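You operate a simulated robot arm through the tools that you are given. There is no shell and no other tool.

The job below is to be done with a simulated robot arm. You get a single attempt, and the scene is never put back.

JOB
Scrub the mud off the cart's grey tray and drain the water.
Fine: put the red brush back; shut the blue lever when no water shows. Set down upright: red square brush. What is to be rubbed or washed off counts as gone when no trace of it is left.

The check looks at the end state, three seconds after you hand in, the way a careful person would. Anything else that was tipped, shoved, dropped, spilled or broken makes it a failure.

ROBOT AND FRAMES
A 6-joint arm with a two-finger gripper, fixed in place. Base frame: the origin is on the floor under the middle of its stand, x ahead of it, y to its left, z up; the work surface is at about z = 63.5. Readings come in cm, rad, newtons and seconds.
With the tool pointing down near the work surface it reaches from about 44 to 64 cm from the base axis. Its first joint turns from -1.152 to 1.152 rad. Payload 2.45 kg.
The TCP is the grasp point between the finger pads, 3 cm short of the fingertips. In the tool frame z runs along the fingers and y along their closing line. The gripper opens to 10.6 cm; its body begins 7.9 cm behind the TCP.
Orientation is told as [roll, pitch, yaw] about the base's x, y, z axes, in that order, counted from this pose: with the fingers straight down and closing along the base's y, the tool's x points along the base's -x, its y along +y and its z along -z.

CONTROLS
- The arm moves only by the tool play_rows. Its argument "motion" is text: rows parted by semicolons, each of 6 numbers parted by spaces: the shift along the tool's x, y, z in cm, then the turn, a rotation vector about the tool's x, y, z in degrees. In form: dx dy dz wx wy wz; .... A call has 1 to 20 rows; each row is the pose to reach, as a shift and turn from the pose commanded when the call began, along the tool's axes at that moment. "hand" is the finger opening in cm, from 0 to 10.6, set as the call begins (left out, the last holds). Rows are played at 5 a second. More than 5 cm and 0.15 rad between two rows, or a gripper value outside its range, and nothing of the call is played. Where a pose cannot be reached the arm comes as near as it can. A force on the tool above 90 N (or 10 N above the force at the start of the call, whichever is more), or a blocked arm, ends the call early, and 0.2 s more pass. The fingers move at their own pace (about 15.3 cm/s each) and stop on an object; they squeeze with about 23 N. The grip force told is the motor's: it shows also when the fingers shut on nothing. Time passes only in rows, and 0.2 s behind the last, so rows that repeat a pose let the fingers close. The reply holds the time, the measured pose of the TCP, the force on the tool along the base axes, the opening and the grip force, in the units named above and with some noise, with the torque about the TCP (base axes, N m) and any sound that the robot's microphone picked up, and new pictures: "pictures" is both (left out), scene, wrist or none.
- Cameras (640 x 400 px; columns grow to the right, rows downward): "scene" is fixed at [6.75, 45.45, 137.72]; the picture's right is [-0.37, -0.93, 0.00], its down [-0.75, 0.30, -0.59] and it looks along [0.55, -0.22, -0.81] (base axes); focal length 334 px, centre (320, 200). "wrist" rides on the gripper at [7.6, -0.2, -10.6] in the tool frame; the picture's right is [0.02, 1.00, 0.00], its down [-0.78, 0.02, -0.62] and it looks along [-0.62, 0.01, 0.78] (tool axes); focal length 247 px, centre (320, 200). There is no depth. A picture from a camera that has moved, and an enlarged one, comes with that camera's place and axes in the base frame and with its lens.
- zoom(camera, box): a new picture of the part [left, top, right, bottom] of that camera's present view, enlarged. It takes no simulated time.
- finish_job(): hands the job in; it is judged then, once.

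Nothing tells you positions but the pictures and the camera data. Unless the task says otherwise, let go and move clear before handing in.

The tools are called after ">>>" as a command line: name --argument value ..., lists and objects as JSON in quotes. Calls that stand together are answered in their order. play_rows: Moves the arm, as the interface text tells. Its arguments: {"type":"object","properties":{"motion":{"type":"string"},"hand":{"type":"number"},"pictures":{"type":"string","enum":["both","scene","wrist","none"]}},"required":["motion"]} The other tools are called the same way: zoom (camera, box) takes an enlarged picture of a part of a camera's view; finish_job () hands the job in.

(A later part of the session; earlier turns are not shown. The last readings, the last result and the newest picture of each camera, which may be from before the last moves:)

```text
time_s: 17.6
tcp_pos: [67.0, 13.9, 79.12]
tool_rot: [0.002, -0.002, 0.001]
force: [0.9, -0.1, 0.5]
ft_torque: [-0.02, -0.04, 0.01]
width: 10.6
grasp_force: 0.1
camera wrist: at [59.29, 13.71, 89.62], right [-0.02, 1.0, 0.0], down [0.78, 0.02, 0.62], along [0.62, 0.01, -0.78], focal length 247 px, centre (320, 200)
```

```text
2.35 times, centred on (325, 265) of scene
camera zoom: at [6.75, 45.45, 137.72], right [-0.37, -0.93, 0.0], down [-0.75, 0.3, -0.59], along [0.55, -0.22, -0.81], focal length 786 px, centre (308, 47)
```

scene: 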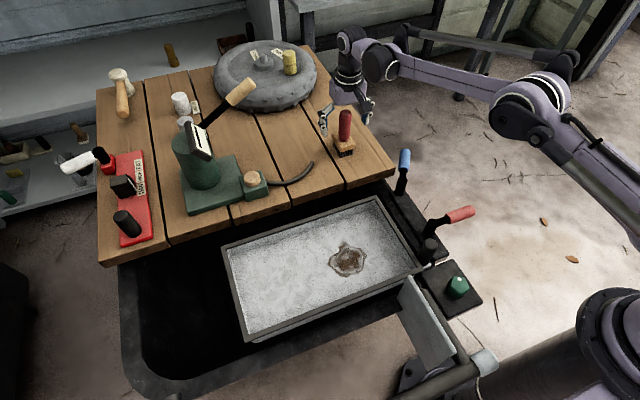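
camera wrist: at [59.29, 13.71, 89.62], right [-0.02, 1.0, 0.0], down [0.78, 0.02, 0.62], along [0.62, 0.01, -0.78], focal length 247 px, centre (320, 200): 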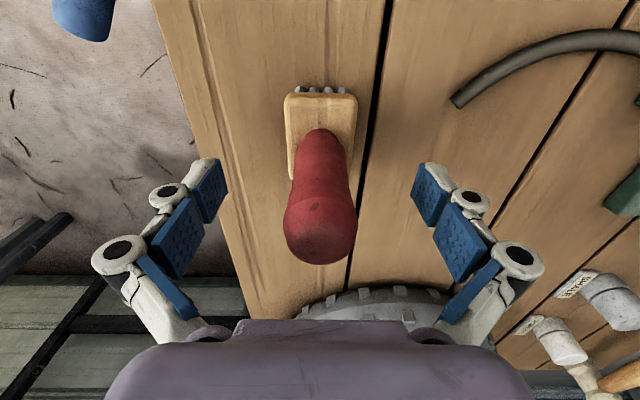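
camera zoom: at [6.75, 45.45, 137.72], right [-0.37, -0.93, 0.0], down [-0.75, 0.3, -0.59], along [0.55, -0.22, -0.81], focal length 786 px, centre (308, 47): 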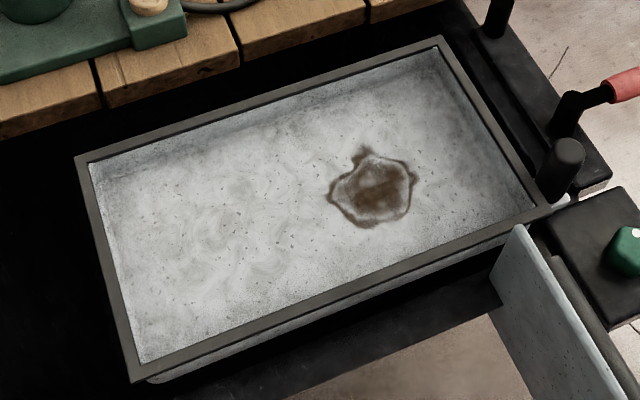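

The tray is drained and one mud patch shows near its right half. The handle sits between the pads, so I'll close the gripper on it.

>>> play_rows --motion "0 0 0 0 0 0; 0 0 0 0 0 0; 0 0 0 0 0 0; 0 0 0 0 0 0" --hand 0

>>> zoom --camera "scene" --box '[310, 60, 410, 170]'

>>> zoom --camera "scene" --box '[300, 215, 420, 290]'

```text
time_s: 18.6
tcp_pos: [66.91, 13.99, 79.22]
tool_rot: [0.002, -0.003, 0.0]
force: [2.0, 1.0, 19.7]
ft_torque: [-0.01, -0.04, -0.04]
width: 3.12
grasp_force: 23.1
camera wrist: at [59.28, 13.71, 89.73], right [-0.02, 1.0, 0.0], down [0.78, 0.02, 0.62], along [0.62, 0.02, -0.78], focal length 247 px, centre (320, 200)
```

scene: 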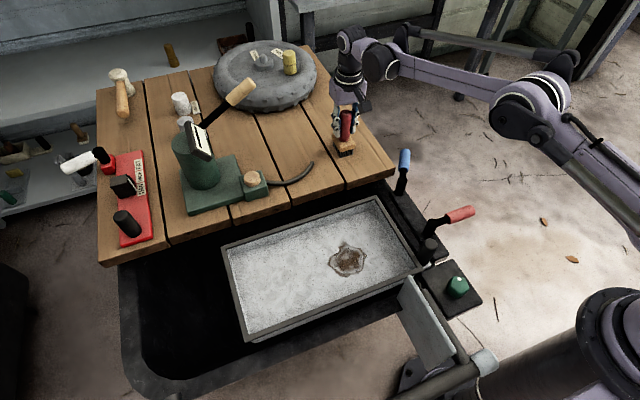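
wrist: 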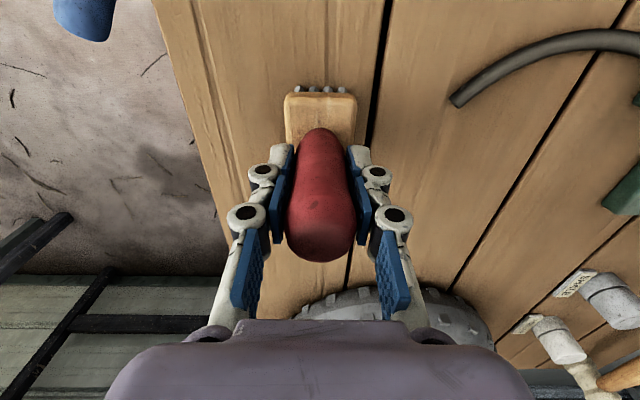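

```text
3.64 times, centred on (360, 115) of scene
camera zoom: at [6.71, 45.45, 137.72], right [-0.37, -0.93, 0.0], down [-0.75, 0.3, -0.59], along [0.55, -0.22, -0.81], focal length 1214 px, centre (174, 509)
```

zoom: 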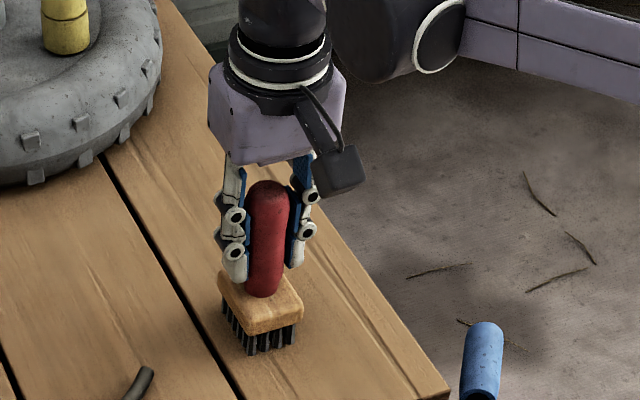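

```text
5.33 times, centred on (360, 252) of scene
camera zoom: at [6.71, 45.45, 137.72], right [-0.37, -0.93, 0.0], down [-0.75, 0.3, -0.59], along [0.55, -0.22, -0.81], focal length 1781 px, centre (107, -80)
```

zoom: 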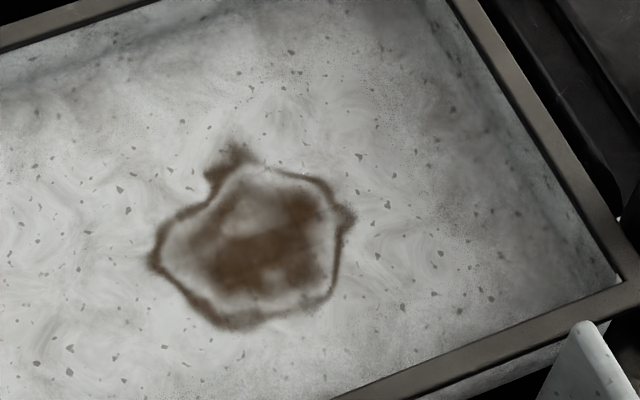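

The brush is gripped (opening 3.1 cm), with TCP z ≈ 79.2 as its resting height on the deck. The mud spans roughly x 34–44, y 20–30; I'll lift and carry the brush above it.

>>> play_rows --motion "0 0 -2 0 0 0; 0 0 -5 0 0 0; 0 0 -8 0 0 0; 0 0 -10 0 0 0; 2 1 -11 0 0 0; 5 2 -11 0 0 0; 9 4 -11 0 0 0; 13 5.5 -11 0 0 0; 17 7 -11 0 0 0; 21 9 -11 0 0 0; 24 10.5 -11 0 0 0; 26 11 -11 0 0 0; 26 11 -11 0 0 0" --hand 0

>>> zoom --camera "scene" --box '[260, 150, 460, 300]'

```text
time_s: 21.4
tcp_pos: [40.87, 25.01, 90.24]
tool_rot: [0.002, -0.002, 0.0]
force: [0.2, 0.2, -2.0]
ft_torque: [0.02, -0.04, -0.02]
width: 3.14
grasp_force: 22.9
camera wrist: at [33.15, 24.58, 100.82], right [-0.02, 1.0, 0.0], down [0.78, 0.02, 0.62], along [0.62, 0.01, -0.78], focal length 247 px, centre (320, 200)
```

scene: 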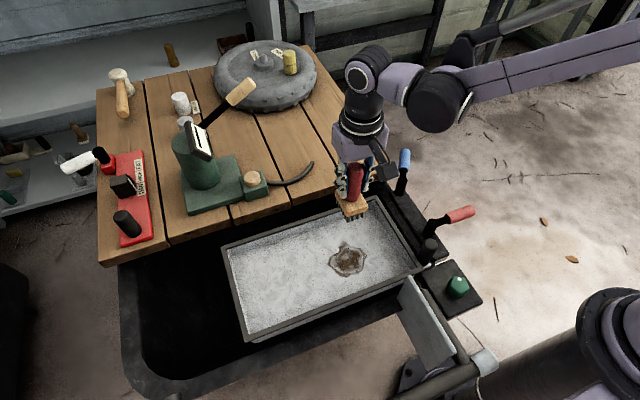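
wrist: 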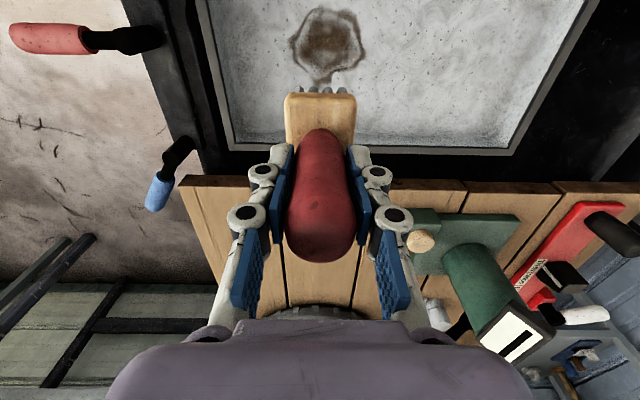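

```text
2.67 times, centred on (360, 225) of scene
camera zoom: at [6.75, 45.46, 137.72], right [-0.37, -0.93, 0.0], down [-0.75, 0.3, -0.59], along [0.55, -0.22, -0.81], focal length 891 px, centre (213, 133)
```

zoom: 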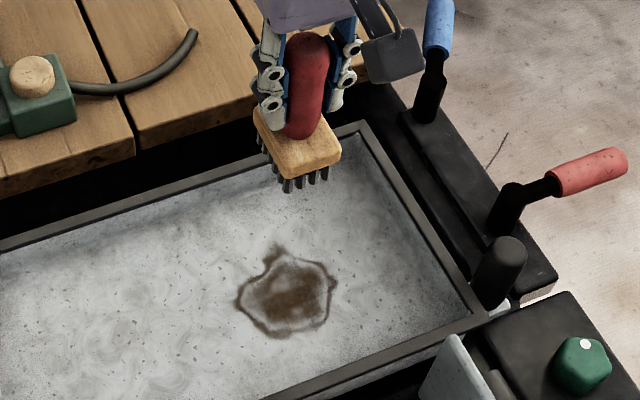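

The brush hangs above the tray, with the mud centred around (38, 25.5). I'll descend to just above the expected tray floor.

>>> play_rows --motion "0 0 3 0 0 0; 0 0 6 0 0 0; 0 0 9 0 0 0; 0 0 11.5 0 0 0; 0 0 13 0 0 0; 0 0 13 0 0 0" --hand 0

>>> zoom --camera "scene" --box '[280, 180, 440, 300]'

```text
time_s: 22.8
tcp_pos: [40.78, 25.04, 77.25]
tool_rot: [0.001, -0.002, -0.001]
force: [-0.3, 0.6, -2.3]
ft_torque: [0.0, 0.0, 0.01]
width: 3.11
grasp_force: 23.0
camera wrist: at [33.07, 24.58, 87.77], right [-0.02, 1.0, 0.0], down [0.78, 0.02, 0.62], along [0.62, 0.01, -0.78], focal length 247 px, centre (320, 200)
```

scene: 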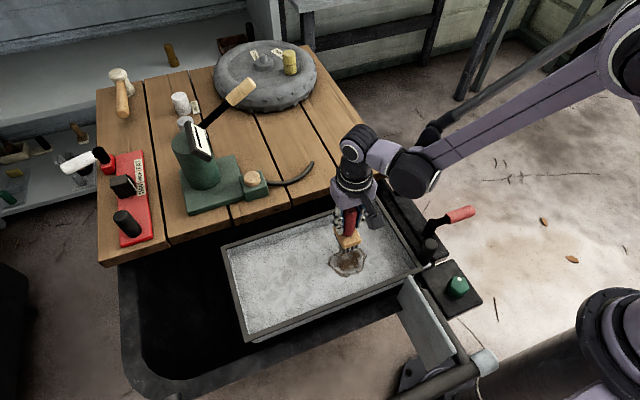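
wrist: 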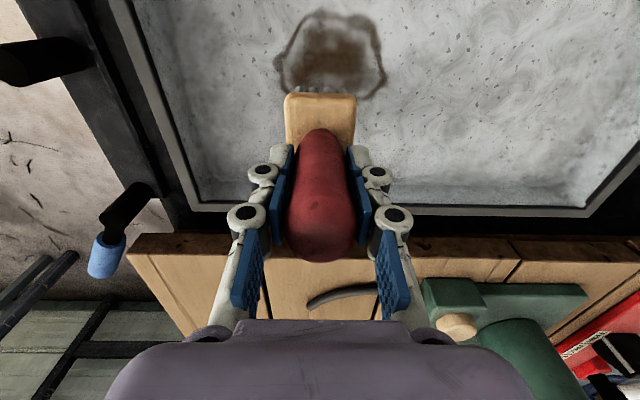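

```text
3.33 times, centred on (360, 240) of scene
camera zoom: at [6.75, 45.45, 137.72], right [-0.37, -0.93, 0.0], down [-0.75, 0.3, -0.59], along [0.55, -0.22, -0.81], focal length 1113 px, centre (187, 67)
```

zoom: 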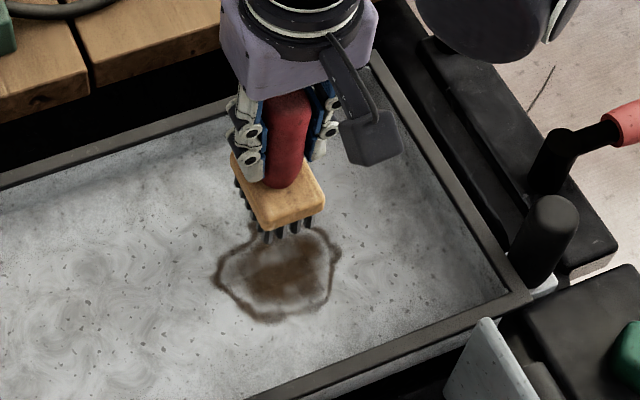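

The bristles are close to the tray floor. I'll descend in small steps until I feel contact.

>>> play_rows --motion "0 0 0.4 0 0 0; 0 0 0.8 0 0 0; 0 0 1.2 0 0 0; 0 0 1.2 0 0 0" --hand 0 --pictures "none"

```text
time_s: 23.8
tcp_pos: [40.67, 24.89, 75.9]
tool_rot: [0.002, -0.002, 0.001]
force: [-0.2, -0.3, -1.9]
ft_torque: [0.02, 0.01, -0.02]
width: 3.13
grasp_force: 22.5
```

>>> play_rows --motion "0 0 0.3 0 0 0; 0 0 0.6 0 0 0; 0 0 0.9 0 0 0; 0 0 0.9 0 0 0" --hand 0

>>> zoom --camera "scene" --box '[300, 200, 400, 290]'

```text
time_s: 24.8
tcp_pos: [40.93, 24.93, 74.87]
tool_rot: [0.002, -0.002, 0.0]
force: [0.0, 0.0, -1.5]
ft_torque: [-0.01, 0.02, 0.0]
width: 3.09
grasp_force: 23.1
camera wrist: at [33.13, 24.66, 85.51], right [-0.02, 1.0, 0.0], down [0.78, 0.02, 0.62], along [0.62, 0.01, -0.78], focal length 247 px, centre (320, 200)
```

scene: 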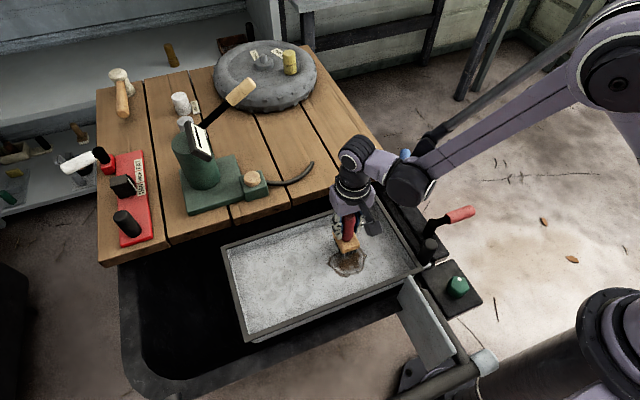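
wrist: 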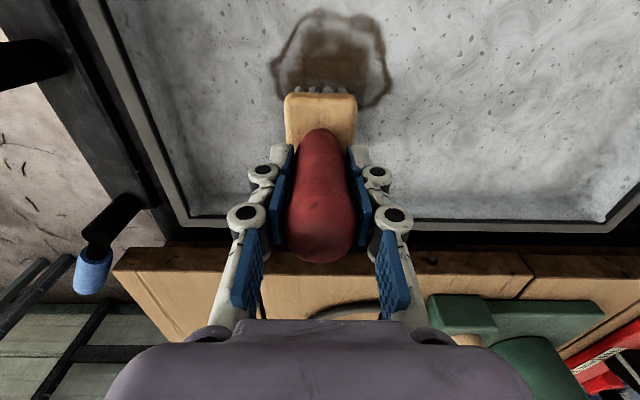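

```text
4.44 times, centred on (350, 245) of scene
camera zoom: at [6.75, 45.45, 137.72], right [-0.37, -0.93, 0.0], down [-0.75, 0.3, -0.59], along [0.55, -0.22, -0.81], focal length 1484 px, centre (187, 0)
```

zoom: 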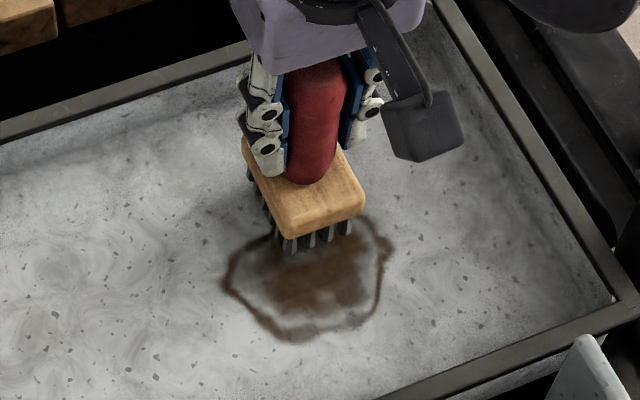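

Still no contact at TCP z 74.9. I'll continue down slowly.

>>> play_rows --motion "0 0 0.3 0 0 0; 0 0 0.6 0 0 0; 0 0 0.9 0 0 0; 0 0 0.9 0 0 0" --hand 0 --pictures "none"

```text
time_s: 25.8
tcp_pos: [40.94, 25.1, 74.05]
tool_rot: [0.001, -0.001, 0.0]
force: [0.0, 0.4, -0.3]
ft_torque: [0.02, 0.01, 0.01]
width: 3.12
grasp_force: 23.1
```

>>> play_rows --motion "0 0 0.15 0 0 0; 0 0 0.3 0 0 0; 0 0 0.3 0 0 0" --hand 0 --pictures "none"

```text
time_s: 26.6
tcp_pos: [40.86, 25.07, 73.79]
tool_rot: [0.002, -0.003, 0.0]
force: [-0.6, 0.0, 0.2]
ft_torque: [0.02, -0.01, 0.02]
width: 3.11
grasp_force: 23.5
```

>>> play_rows --motion "0 0 0.15 0 0 0; 0 0 0.3 0 0 0; 0 0 0.3 0 0 0" --hand 0

>>> zoom --camera "scene" --box '[300, 200, 400, 290]'

```text
time_s: 27.4
tcp_pos: [40.81, 24.98, 73.73]
tool_rot: [0.002, -0.003, 0.0]
force: [2.5, 1.7, 34.1]
ft_torque: [0.05, -0.11, 0.01]
width: 3.11
grasp_force: 23.1
camera wrist: at [33.13, 24.69, 84.06], right [-0.02, 1.0, 0.0], down [0.78, 0.02, 0.62], along [0.62, 0.02, -0.78], focal length 247 px, centre (320, 200)
```

scene: 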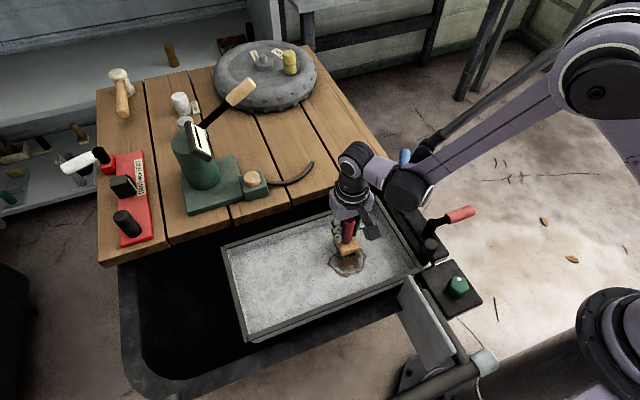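
wrist: 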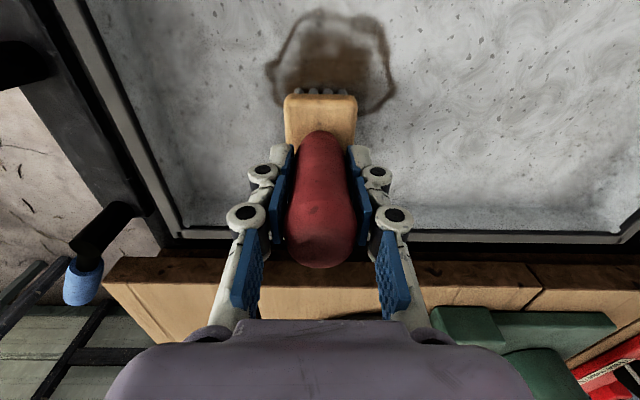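

```text
4.44 times, centred on (350, 245) of scene
camera zoom: at [6.71, 45.43, 137.73], right [-0.37, -0.93, 0.0], down [-0.75, 0.3, -0.59], along [0.55, -0.22, -0.81], focal length 1484 px, centre (187, 0)
```

zoom: 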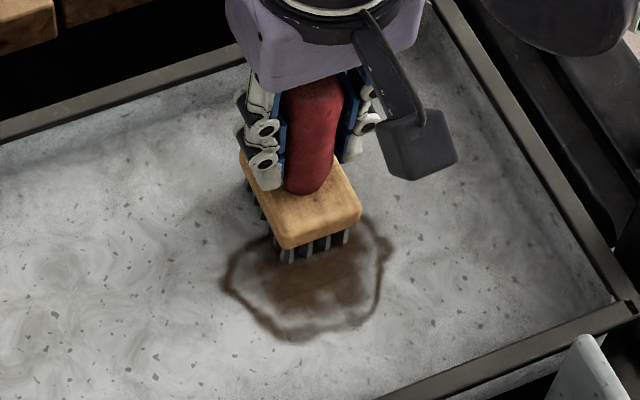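

Contact is at TCP z ≈ 73.75 (floor about z 62.5). I'll ease the pressure a bit and make a first test stroke across the mud along x.

>>> play_rows --motion "0 0 -0.15 0 0 0; 1 0 -0.15 0 0 0; 2 0 -0.15 0 0 0; 3 0 -0.15 0 0 0; 4 0 -0.15 0 0 0; 5 0 -0.15 0 0 0; 5.5 0 -0.15 0 0 0; 4 0 -0.15 0 0 0; 2 0 -0.15 0 0 0; 0 0 -0.15 0 0 0; -2 0 -0.15 0 0 0; -4 0 -0.15 0 0 0; -4 0 -0.15 0 0 0" --hand 0

>>> zoom --camera "scene" --box '[300, 200, 400, 290]'

```text
time_s: 30.2
tcp_pos: [44.89, 25.0, 73.66]
tool_rot: [0.002, -0.003, 0.0]
force: [-0.8, 0.2, -1.4]
ft_torque: [-0.04, -0.02, 0.03]
width: 3.12
grasp_force: 22.9
camera wrist: at [37.19, 24.76, 84.15], right [-0.02, 1.0, 0.0], down [0.78, 0.02, 0.62], along [0.62, 0.01, -0.78], focal length 247 px, centre (320, 200)
```

scene: 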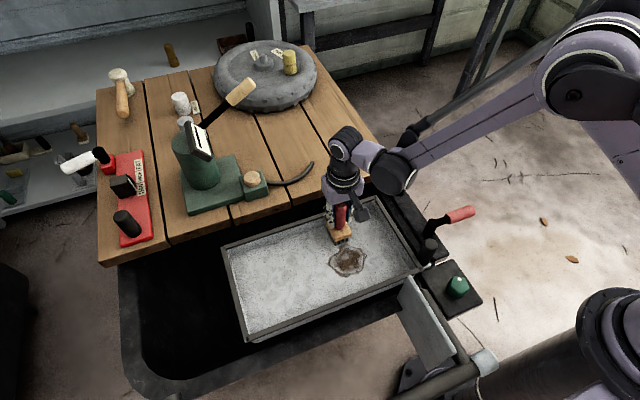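
wrist: 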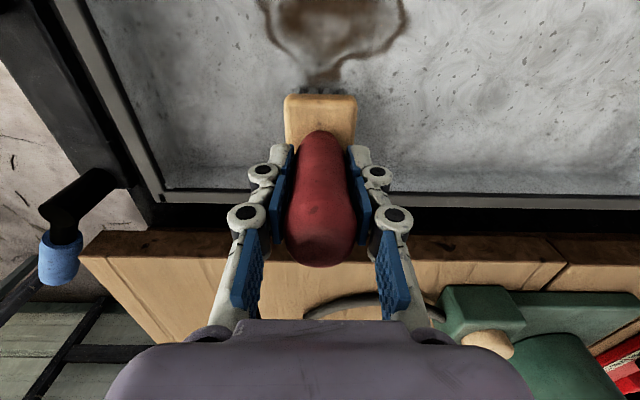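

```text
4.44 times, centred on (350, 245) of scene
camera zoom: at [6.76, 45.45, 137.72], right [-0.37, -0.93, 0.0], down [-0.75, 0.3, -0.59], along [0.55, -0.22, -0.81], focal length 1484 px, centre (187, 0)
```

zoom: 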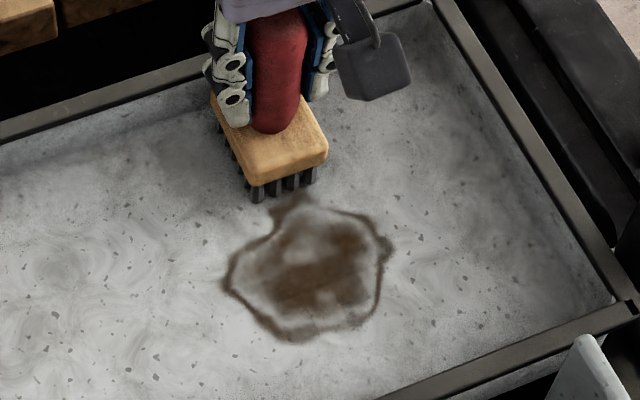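

The pressure was too light and the mud has barely changed. I'll press a little more and stroke back across to see the effect.

>>> play_rows --motion "0 0 0.1 0 0 0; 0 0 0.2 0 0 0; 1 0 0.2 0 0 0; 2 0 0.2 0 0 0; 3 0 0.2 0 0 0; 4 0 0.2 0 0 0; 5 0 0.2 0 0 0; 6 0 0.2 0 0 0; 7 0 0.2 0 0 0; 8 0 0.2 0 0 0" --hand 0

>>> zoom --camera "scene" --box '[300, 200, 400, 290]'

```text
time_s: 32.4
tcp_pos: [36.93, 24.91, 73.42]
tool_rot: [0.001, 0.001, 0.001]
force: [-0.3, -0.2, -1.6]
ft_torque: [0.01, 0.04, 0.0]
width: 3.09
grasp_force: 23.1
camera wrist: at [29.13, 24.69, 83.99], right [-0.02, 1.0, 0.0], down [0.78, 0.02, 0.62], along [0.62, 0.02, -0.78], focal length 247 px, centre (320, 200)
```

scene: 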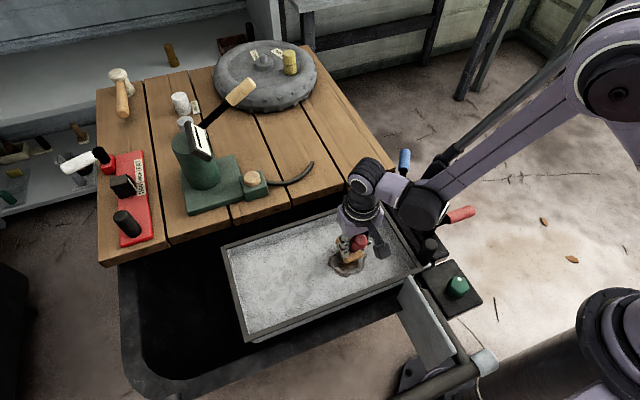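
wrist: 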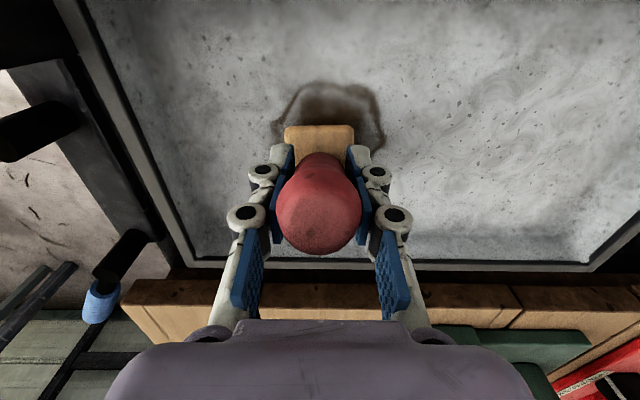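

```text
4.44 times, centred on (350, 245) of scene
camera zoom: at [6.75, 45.45, 137.72], right [-0.37, -0.93, 0.0], down [-0.75, 0.3, -0.59], along [0.55, -0.22, -0.81], focal length 1484 px, centre (187, 0)
```

zoom: 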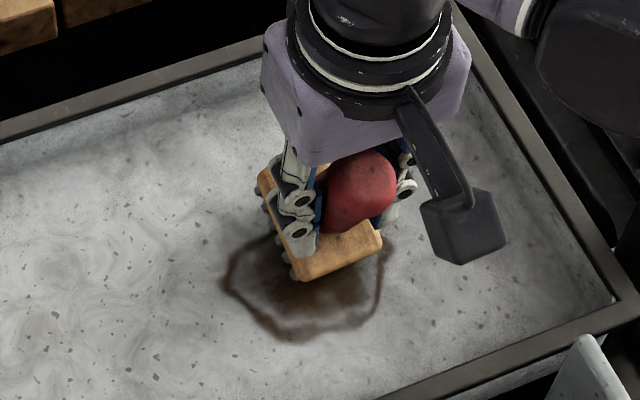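

The brush has pivoted in the grip (handle top leaning toward −x) because strokes along x twist it about the pads. I'll lift it clear and look at the tilt so I can set it upright and regrip lower, then stroke along y instead.

>>> play_rows --motion "0 0 -1.5 0 0 0; 0 0 -3 0 0 0; 0 0 -4.5 0 0 0; 0 0 -6 0 0 0; 0 0 -6 0 0 0" --hand 0

>>> zoom --camera "scene" --box '[300, 180, 420, 290]'

>>> zoom --camera "wrist" --box '[220, 0, 420, 280]'

```text
time_s: 33.6
tcp_pos: [36.87, 24.92, 79.58]
tool_rot: [0.002, -0.002, -0.001]
force: [0.5, -0.4, -1.2]
ft_torque: [0.04, 0.04, 0.03]
width: 3.11
grasp_force: 23.1
camera wrist: at [29.17, 24.64, 90.16], right [-0.02, 1.0, 0.0], down [0.78, 0.02, 0.62], along [0.62, 0.01, -0.78], focal length 247 px, centre (320, 200)
```

scene: 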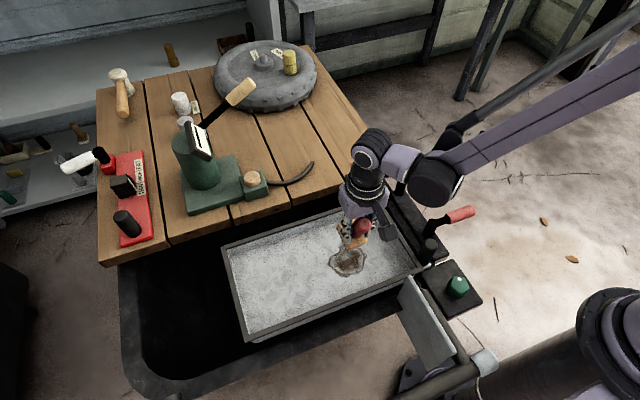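
wrist: 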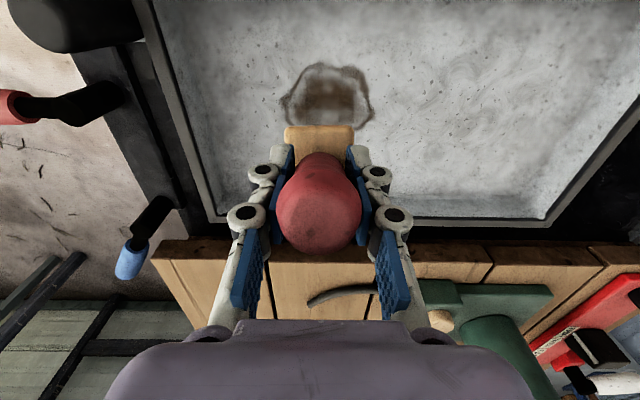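

```text
3.64 times, centred on (360, 235) of scene
camera zoom: at [6.75, 45.45, 137.72], right [-0.37, -0.93, 0.0], down [-0.75, 0.3, -0.59], along [0.55, -0.22, -0.81], focal length 1214 px, centre (174, 73)
```

zoom: 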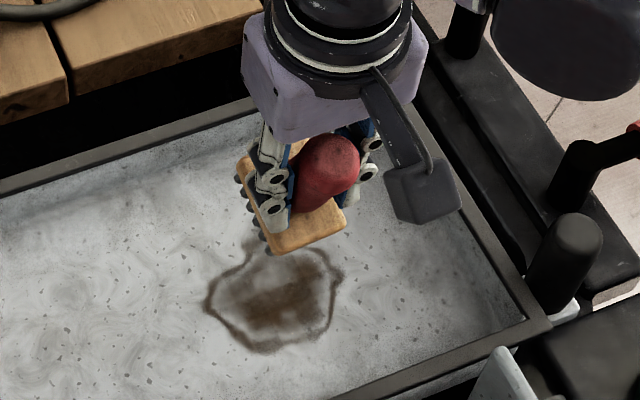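

```text
1.43 times, centred on (320, 140) of wrist
camera zoom: at [29.17, 24.64, 90.16], right [-0.02, 1.0, 0.0], down [0.78, 0.02, 0.62], along [0.62, 0.01, -0.78], focal length 353 px, centre (320, 286)
```

zoom: 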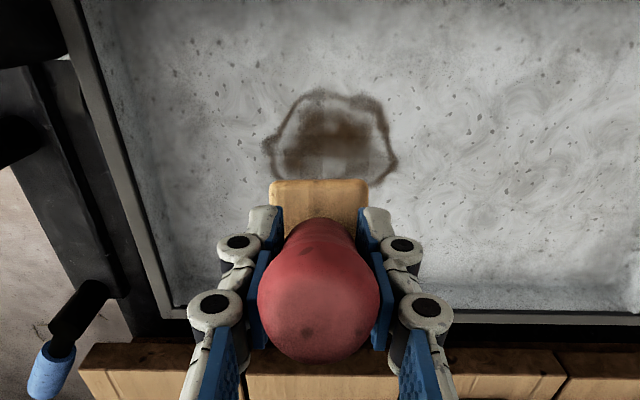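

The brush leans about 17° in the grip. I'll tilt the tool by 17° to bring the brush upright before setting it on the tray floor.

>>> play_rows --motion "0 0 0 0 4 0; 0 0 0 0 8 0; 0 0 0 0 12 0; 0 0 0 0 17 0; 0 0 0 0 17 0" --hand 0

>>> zoom --camera "scene" --box '[300, 180, 420, 290]'

```text
time_s: 34.8
tcp_pos: [36.85, 24.83, 79.49]
tool_rot: [0.002, 0.298, -0.001]
force: [0.3, -0.6, -1.8]
ft_torque: [-0.03, 0.0, 0.01]
width: 3.13
grasp_force: 23.5
camera wrist: at [32.58, 24.62, 91.88], right [-0.02, 1.0, 0.01], down [0.93, 0.02, 0.37], along [0.37, 0.01, -0.93], focal length 247 px, centre (320, 200)
```

scene: 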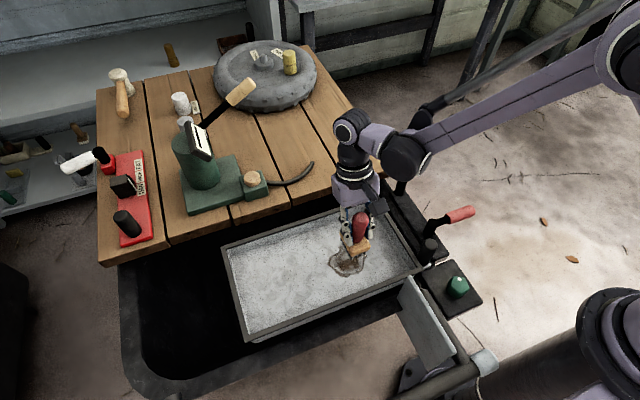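
wrist: 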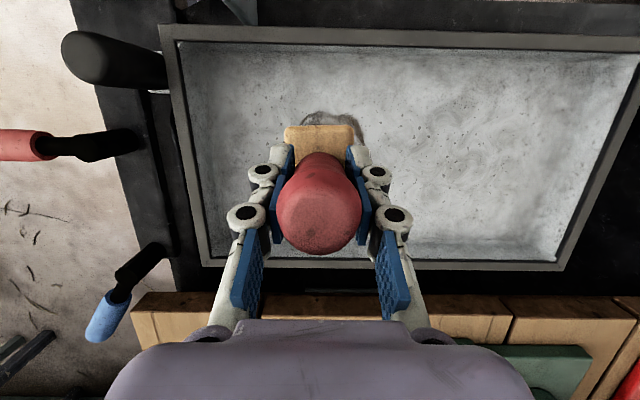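

```text
3.64 times, centred on (360, 235) of scene
camera zoom: at [6.76, 45.45, 137.72], right [-0.37, -0.93, 0.0], down [-0.75, 0.3, -0.59], along [0.55, -0.22, -0.81], focal length 1214 px, centre (174, 73)
```

zoom: 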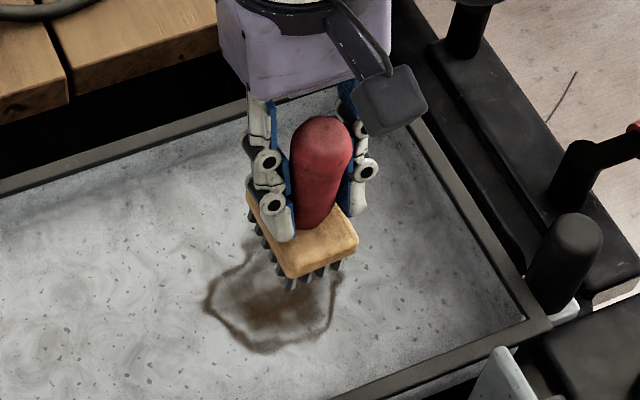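

The brush now looks upright. I'll lower it vertically (compensating for the tilted tool axes) toward the tray floor.

>>> play_rows --motion "-0.44 0 1.43 0 0 0; -0.88 0 2.87 0 0 0; -1.31 0 4.3 0 0 0; -1.55 0 5.07 0 0 0; -1.55 0 5.07 0 0 0" --hand 0 --pictures "scene"

>>> zoom --camera "scene" --box '[300, 180, 420, 290]'

```text
time_s: 36.0
tcp_pos: [36.85, 24.99, 74.21]
tool_rot: [0.0, 0.296, 0.001]
force: [-0.4, -0.6, -1.7]
ft_torque: [0.0, -0.03, 0.0]
width: 3.13
grasp_force: 23.4
```

scene: 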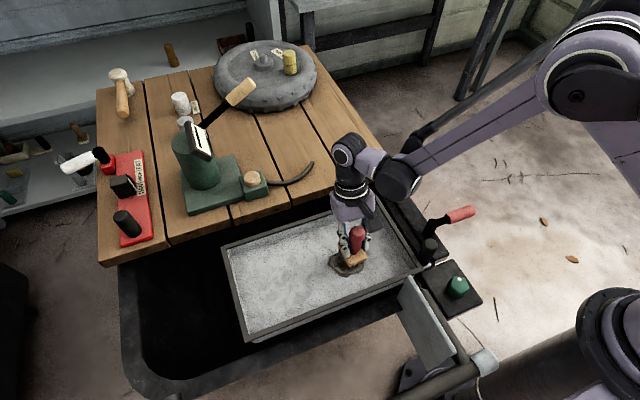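

```text
3.64 times, centred on (360, 235) of scene
camera zoom: at [6.75, 45.45, 137.72], right [-0.37, -0.93, 0.0], down [-0.75, 0.3, -0.59], along [0.55, -0.22, -0.81], focal length 1214 px, centre (174, 73)
```

zoom: 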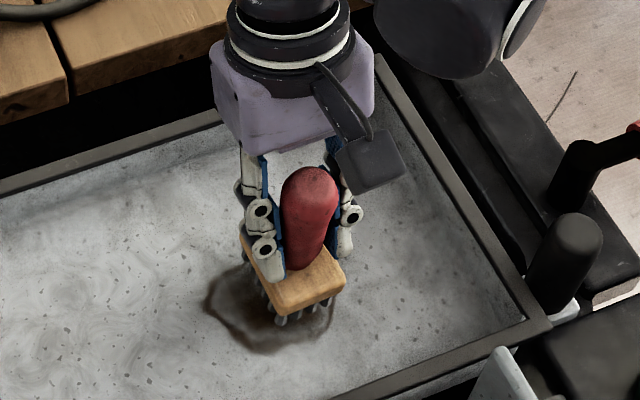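

>>> play_rows --motion "-0.06 0 0.19 0 0 0; -0.12 0 0.38 0 0 0; -0.12 0 0.38 0 0 0" --hand 0 --pictures "none"

```text
time_s: 36.8
tcp_pos: [37.09, 25.01, 73.85]
tool_rot: [0.002, 0.295, 0.0]
force: [0.1, 0.6, -1.6]
ft_torque: [-0.02, 0.0, 0.0]
width: 3.07
grasp_force: 23.1
```

>>> play_rows --motion "-0.06 0 0.19 0 0 0; -0.12 0 0.38 0 0 0; -0.12 0 0.38 0 0 0" --hand 0 --pictures "none"

```text
time_s: 37.6
tcp_pos: [36.94, 24.92, 73.52]
tool_rot: [0.002, 0.294, -0.001]
force: [-0.2, -0.3, -1.8]
ft_torque: [0.01, -0.03, 0.02]
width: 3.11
grasp_force: 23.0
```

>>> play_rows --motion "-0.06 0 0.15 0 0 0; -0.09 0 0.29 0 0 0; -0.09 0 0.29 0 0 0" --hand 0 --pictures "both"

>>> zoom --camera "scene" --box '[300, 180, 420, 290]'

```text
time_s: 38.4
tcp_pos: [36.95, 25.02, 73.05]
tool_rot: [0.0, 0.297, 0.0]
force: [-0.4, -0.1, -1.6]
ft_torque: [0.01, -0.02, -0.04]
width: 3.11
grasp_force: 22.7
camera wrist: at [32.64, 24.73, 85.39], right [-0.02, 1.0, 0.01], down [0.93, 0.02, 0.37], along [0.37, 0.01, -0.93], focal length 247 px, centre (320, 200)
```

scene: 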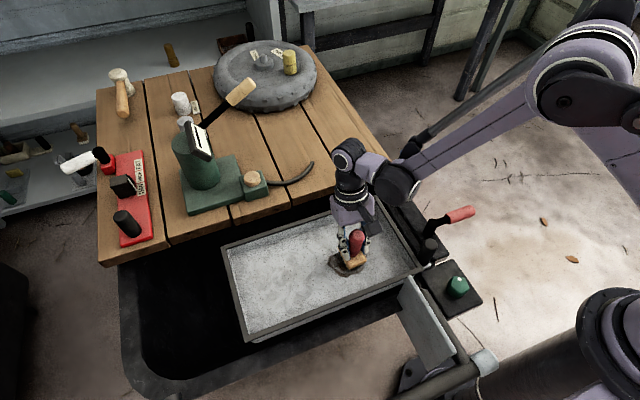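
wrist: 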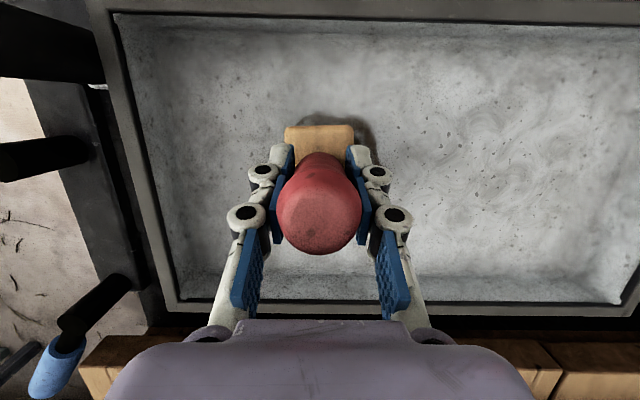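

```text
3.64 times, centred on (360, 235) of scene
camera zoom: at [6.75, 45.45, 137.72], right [-0.37, -0.93, 0.0], down [-0.75, 0.3, -0.59], along [0.55, -0.22, -0.81], focal length 1214 px, centre (174, 73)
```

zoom: 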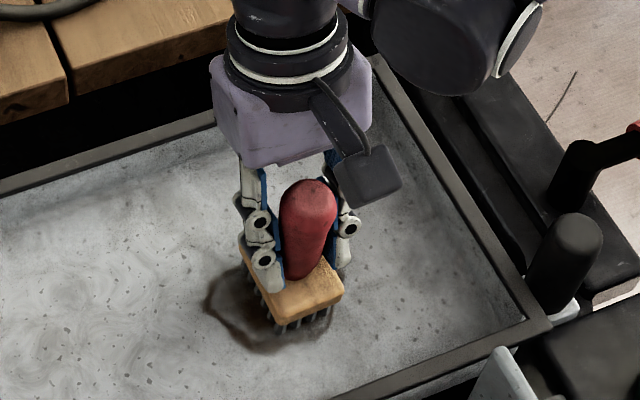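

>>> play_rows --motion "-0.06 0 0.19 0 0 0; -0.12 0 0.38 0 0 0; -0.12 0 0.38 0 0 0" --hand 0 --pictures "none"

```text
time_s: 39.2
tcp_pos: [36.98, 25.05, 72.61]
tool_rot: [0.003, 0.293, 0.0]
force: [13.4, 5.5, 28.4]
ft_torque: [0.27, -0.38, -0.09]
width: 3.1
grasp_force: 23.5
```

Contact is at TCP z ≈ 72.6. I'll ease the pressure slightly and release the brush so it stands on the tray floor.

>>> play_rows --motion "0.04 0 -0.14 0 0 0; 0.04 0 -0.14 0 0 0" --hand 0 --pictures "none"

>>> play_rows --motion "0 0 0 0 0 0; 0 0 0 0 0 0; 0 0 0 0 0 0" --hand 10.6

>>> zoom --camera "scene" --box '[300, 180, 420, 290]'

```text
time_s: 39.8
tcp_pos: [36.76, 24.95, 72.77]
tool_rot: [0.001, 0.296, 0.001]
force: [-0.4, -0.9, -1.8]
ft_torque: [0.01, 0.05, 0.04]
width: 3.1
grasp_force: 22.8
```

```text
time_s: 40.6
tcp_pos: [36.85, 24.91, 72.82]
tool_rot: [0.002, 0.295, -0.001]
force: [0.6, -0.8, -0.3]
ft_torque: [0.0, 0.01, -0.03]
width: 10.58
grasp_force: 0.1
camera wrist: at [32.61, 24.69, 85.17], right [-0.02, 1.0, 0.01], down [0.93, 0.02, 0.37], along [0.37, 0.01, -0.93], focal length 247 px, centre (320, 200)
```

scene: 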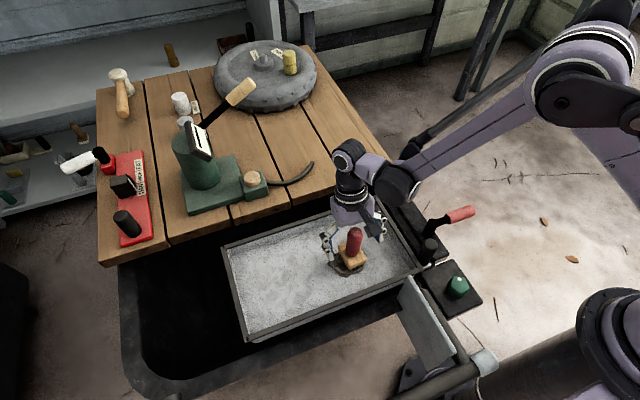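
wrist: 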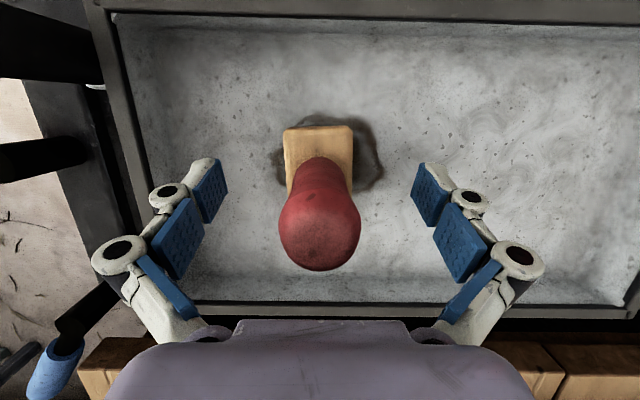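

```text
3.64 times, centred on (360, 235) of scene
camera zoom: at [6.75, 45.45, 137.72], right [-0.37, -0.93, 0.0], down [-0.75, 0.3, -0.59], along [0.55, -0.22, -0.81], focal length 1214 px, centre (174, 73)
```

zoom: 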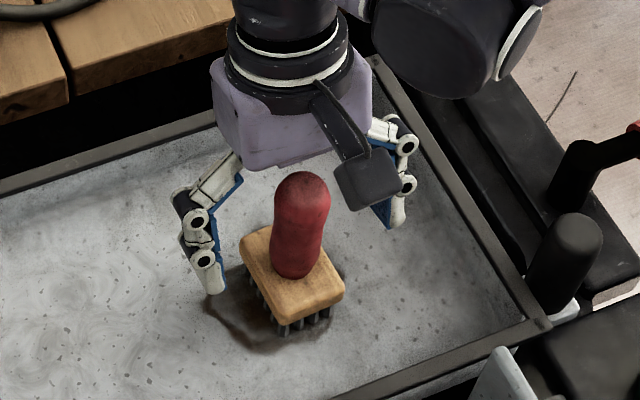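

The brush stands upright on the tray floor near (37.2, 25.0). I'll level the gripper around the handle, a bit lower than before.

>>> play_rows --motion "-0.1 0 0 0 -4 0; -0.2 0 0.05 0 -8 0; -0.3 0.05 0.1 0 -12 0; -0.42 0.09 0.18 0 -17 0; -0.42 0.09 0.18 0 -17 0" --hand 10.6

>>> zoom --camera "scene" --box '[300, 180, 420, 290]'

```text
time_s: 41.8
tcp_pos: [37.28, 25.13, 72.59]
tool_rot: [0.002, -0.003, 0.0]
force: [0.8, 0.3, -0.3]
ft_torque: [0.01, 0.0, 0.01]
width: 10.6
grasp_force: 0.1
camera wrist: at [29.46, 24.75, 83.09], right [-0.02, 1.0, 0.0], down [0.78, 0.02, 0.62], along [0.62, 0.01, -0.78], focal length 247 px, centre (320, 200)
```

scene: 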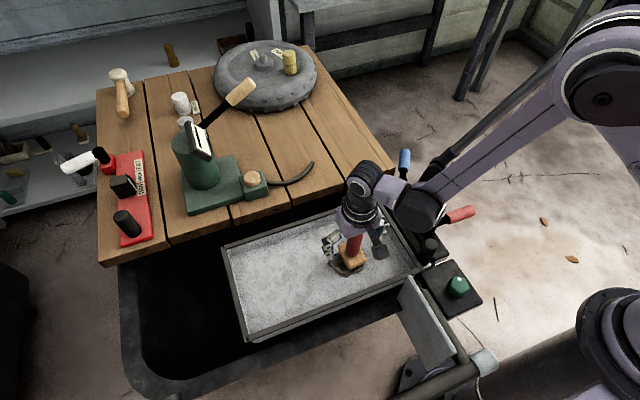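
wrist: 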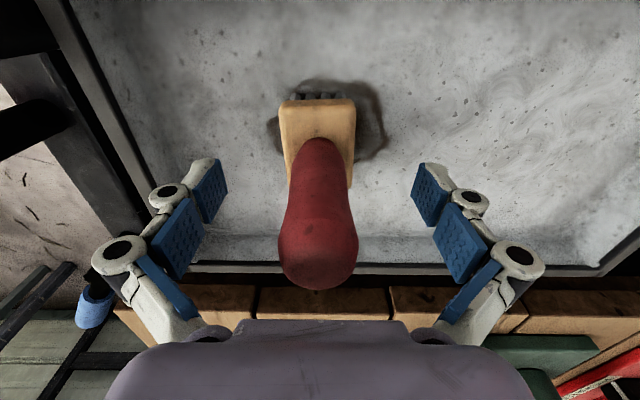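

```text
3.64 times, centred on (360, 235) of scene
camera zoom: at [6.75, 45.45, 137.72], right [-0.37, -0.93, 0.0], down [-0.75, 0.3, -0.59], along [0.55, -0.22, -0.81], focal length 1214 px, centre (174, 73)
```

zoom: 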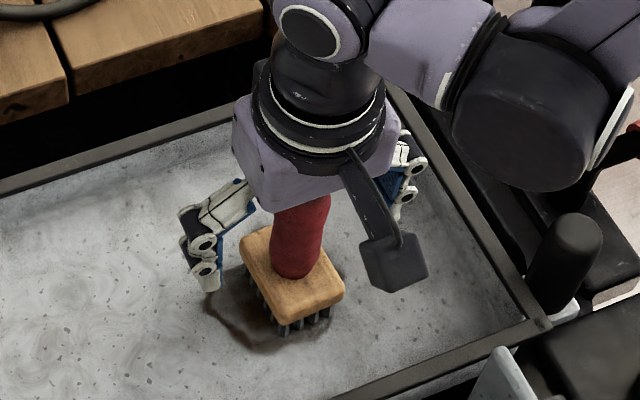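

The gripper is level around the handle. I'll close on it.

>>> play_rows --motion "0 0 0 0 0 0; 0 0 0 0 0 0; 0 0 0 0 0 0; 0 0 0 0 0 0" --hand 0

>>> zoom --camera "scene" --box '[300, 180, 420, 290]'

```text
time_s: 42.8
tcp_pos: [37.13, 24.96, 72.6]
tool_rot: [-0.002, -0.002, -0.001]
force: [1.0, -6.7, 14.4]
ft_torque: [-0.09, -0.01, -0.01]
width: 3.09
grasp_force: 22.5
camera wrist: at [29.46, 24.7, 83.13], right [-0.02, 1.0, 0.0], down [0.78, 0.02, 0.62], along [0.62, 0.01, -0.78], focal length 247 px, centre (320, 200)
```

scene: 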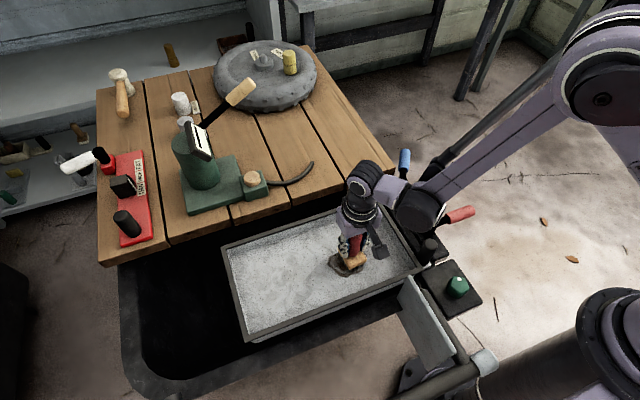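
wrist: 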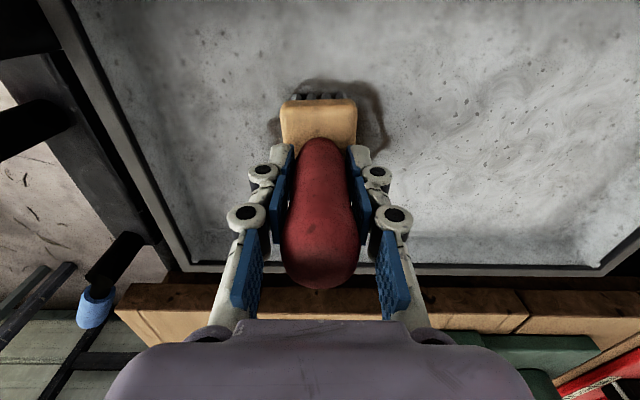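

```text
3.64 times, centred on (360, 235) of scene
camera zoom: at [6.73, 45.43, 137.73], right [-0.37, -0.93, 0.0], down [-0.75, 0.3, -0.59], along [0.55, -0.22, -0.81], focal length 1214 px, centre (174, 73)
```

zoom: 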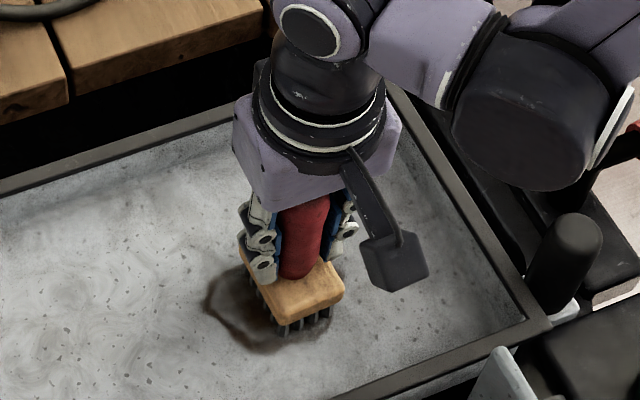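

Gripped again with light contact (about 14 N). Now I'll stroke along y, the closing direction, so the pads resist tipping, and check after one short stroke.

>>> play_rows --motion "0 0.7 0 0 0 0; 0 1.5 0 0 0 0; 0 2.5 0 0 0 0; 0 3.5 0 0 0 0; 0 4.5 0 0 0 0; 0 5.5 0 0 0 0" --hand 0

>>> zoom --camera "scene" --box '[280, 180, 420, 290]'

```text
time_s: 44.2
tcp_pos: [37.27, 30.52, 72.52]
tool_rot: [-0.001, -0.003, 0.004]
force: [-0.3, -17.3, 23.2]
ft_torque: [-0.82, -0.01, 0.02]
width: 3.13
grasp_force: 23.2
camera wrist: at [29.54, 30.24, 83.1], right [-0.02, 1.0, 0.0], down [0.78, 0.02, 0.62], along [0.62, 0.01, -0.78], focal length 247 px, centre (320, 200)
```

scene: 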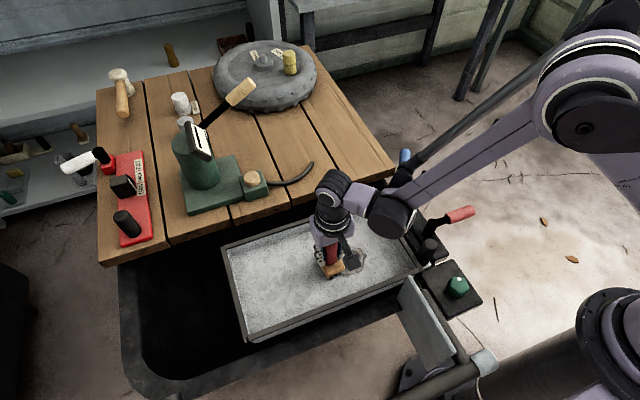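
wrist: 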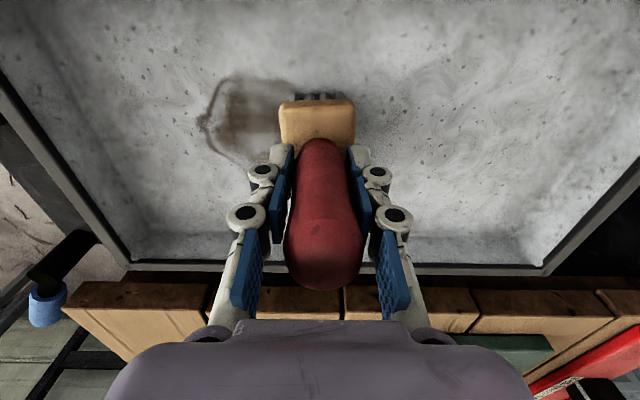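

```text
3.64 times, centred on (350, 235) of scene
camera zoom: at [6.72, 45.4, 137.74], right [-0.37, -0.93, 0.0], down [-0.75, 0.3, -0.59], along [0.55, -0.22, -0.81], focal length 1214 px, centre (211, 73)
```

zoom: 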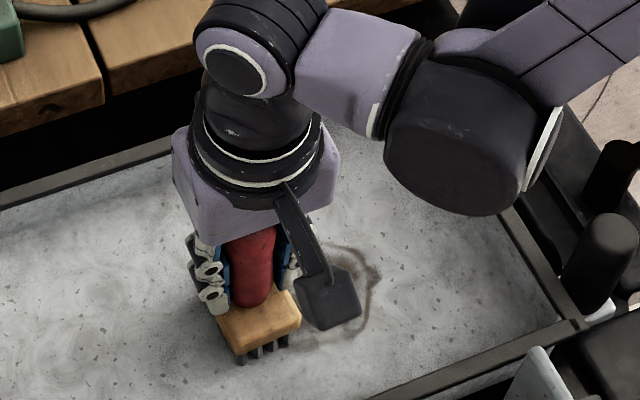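

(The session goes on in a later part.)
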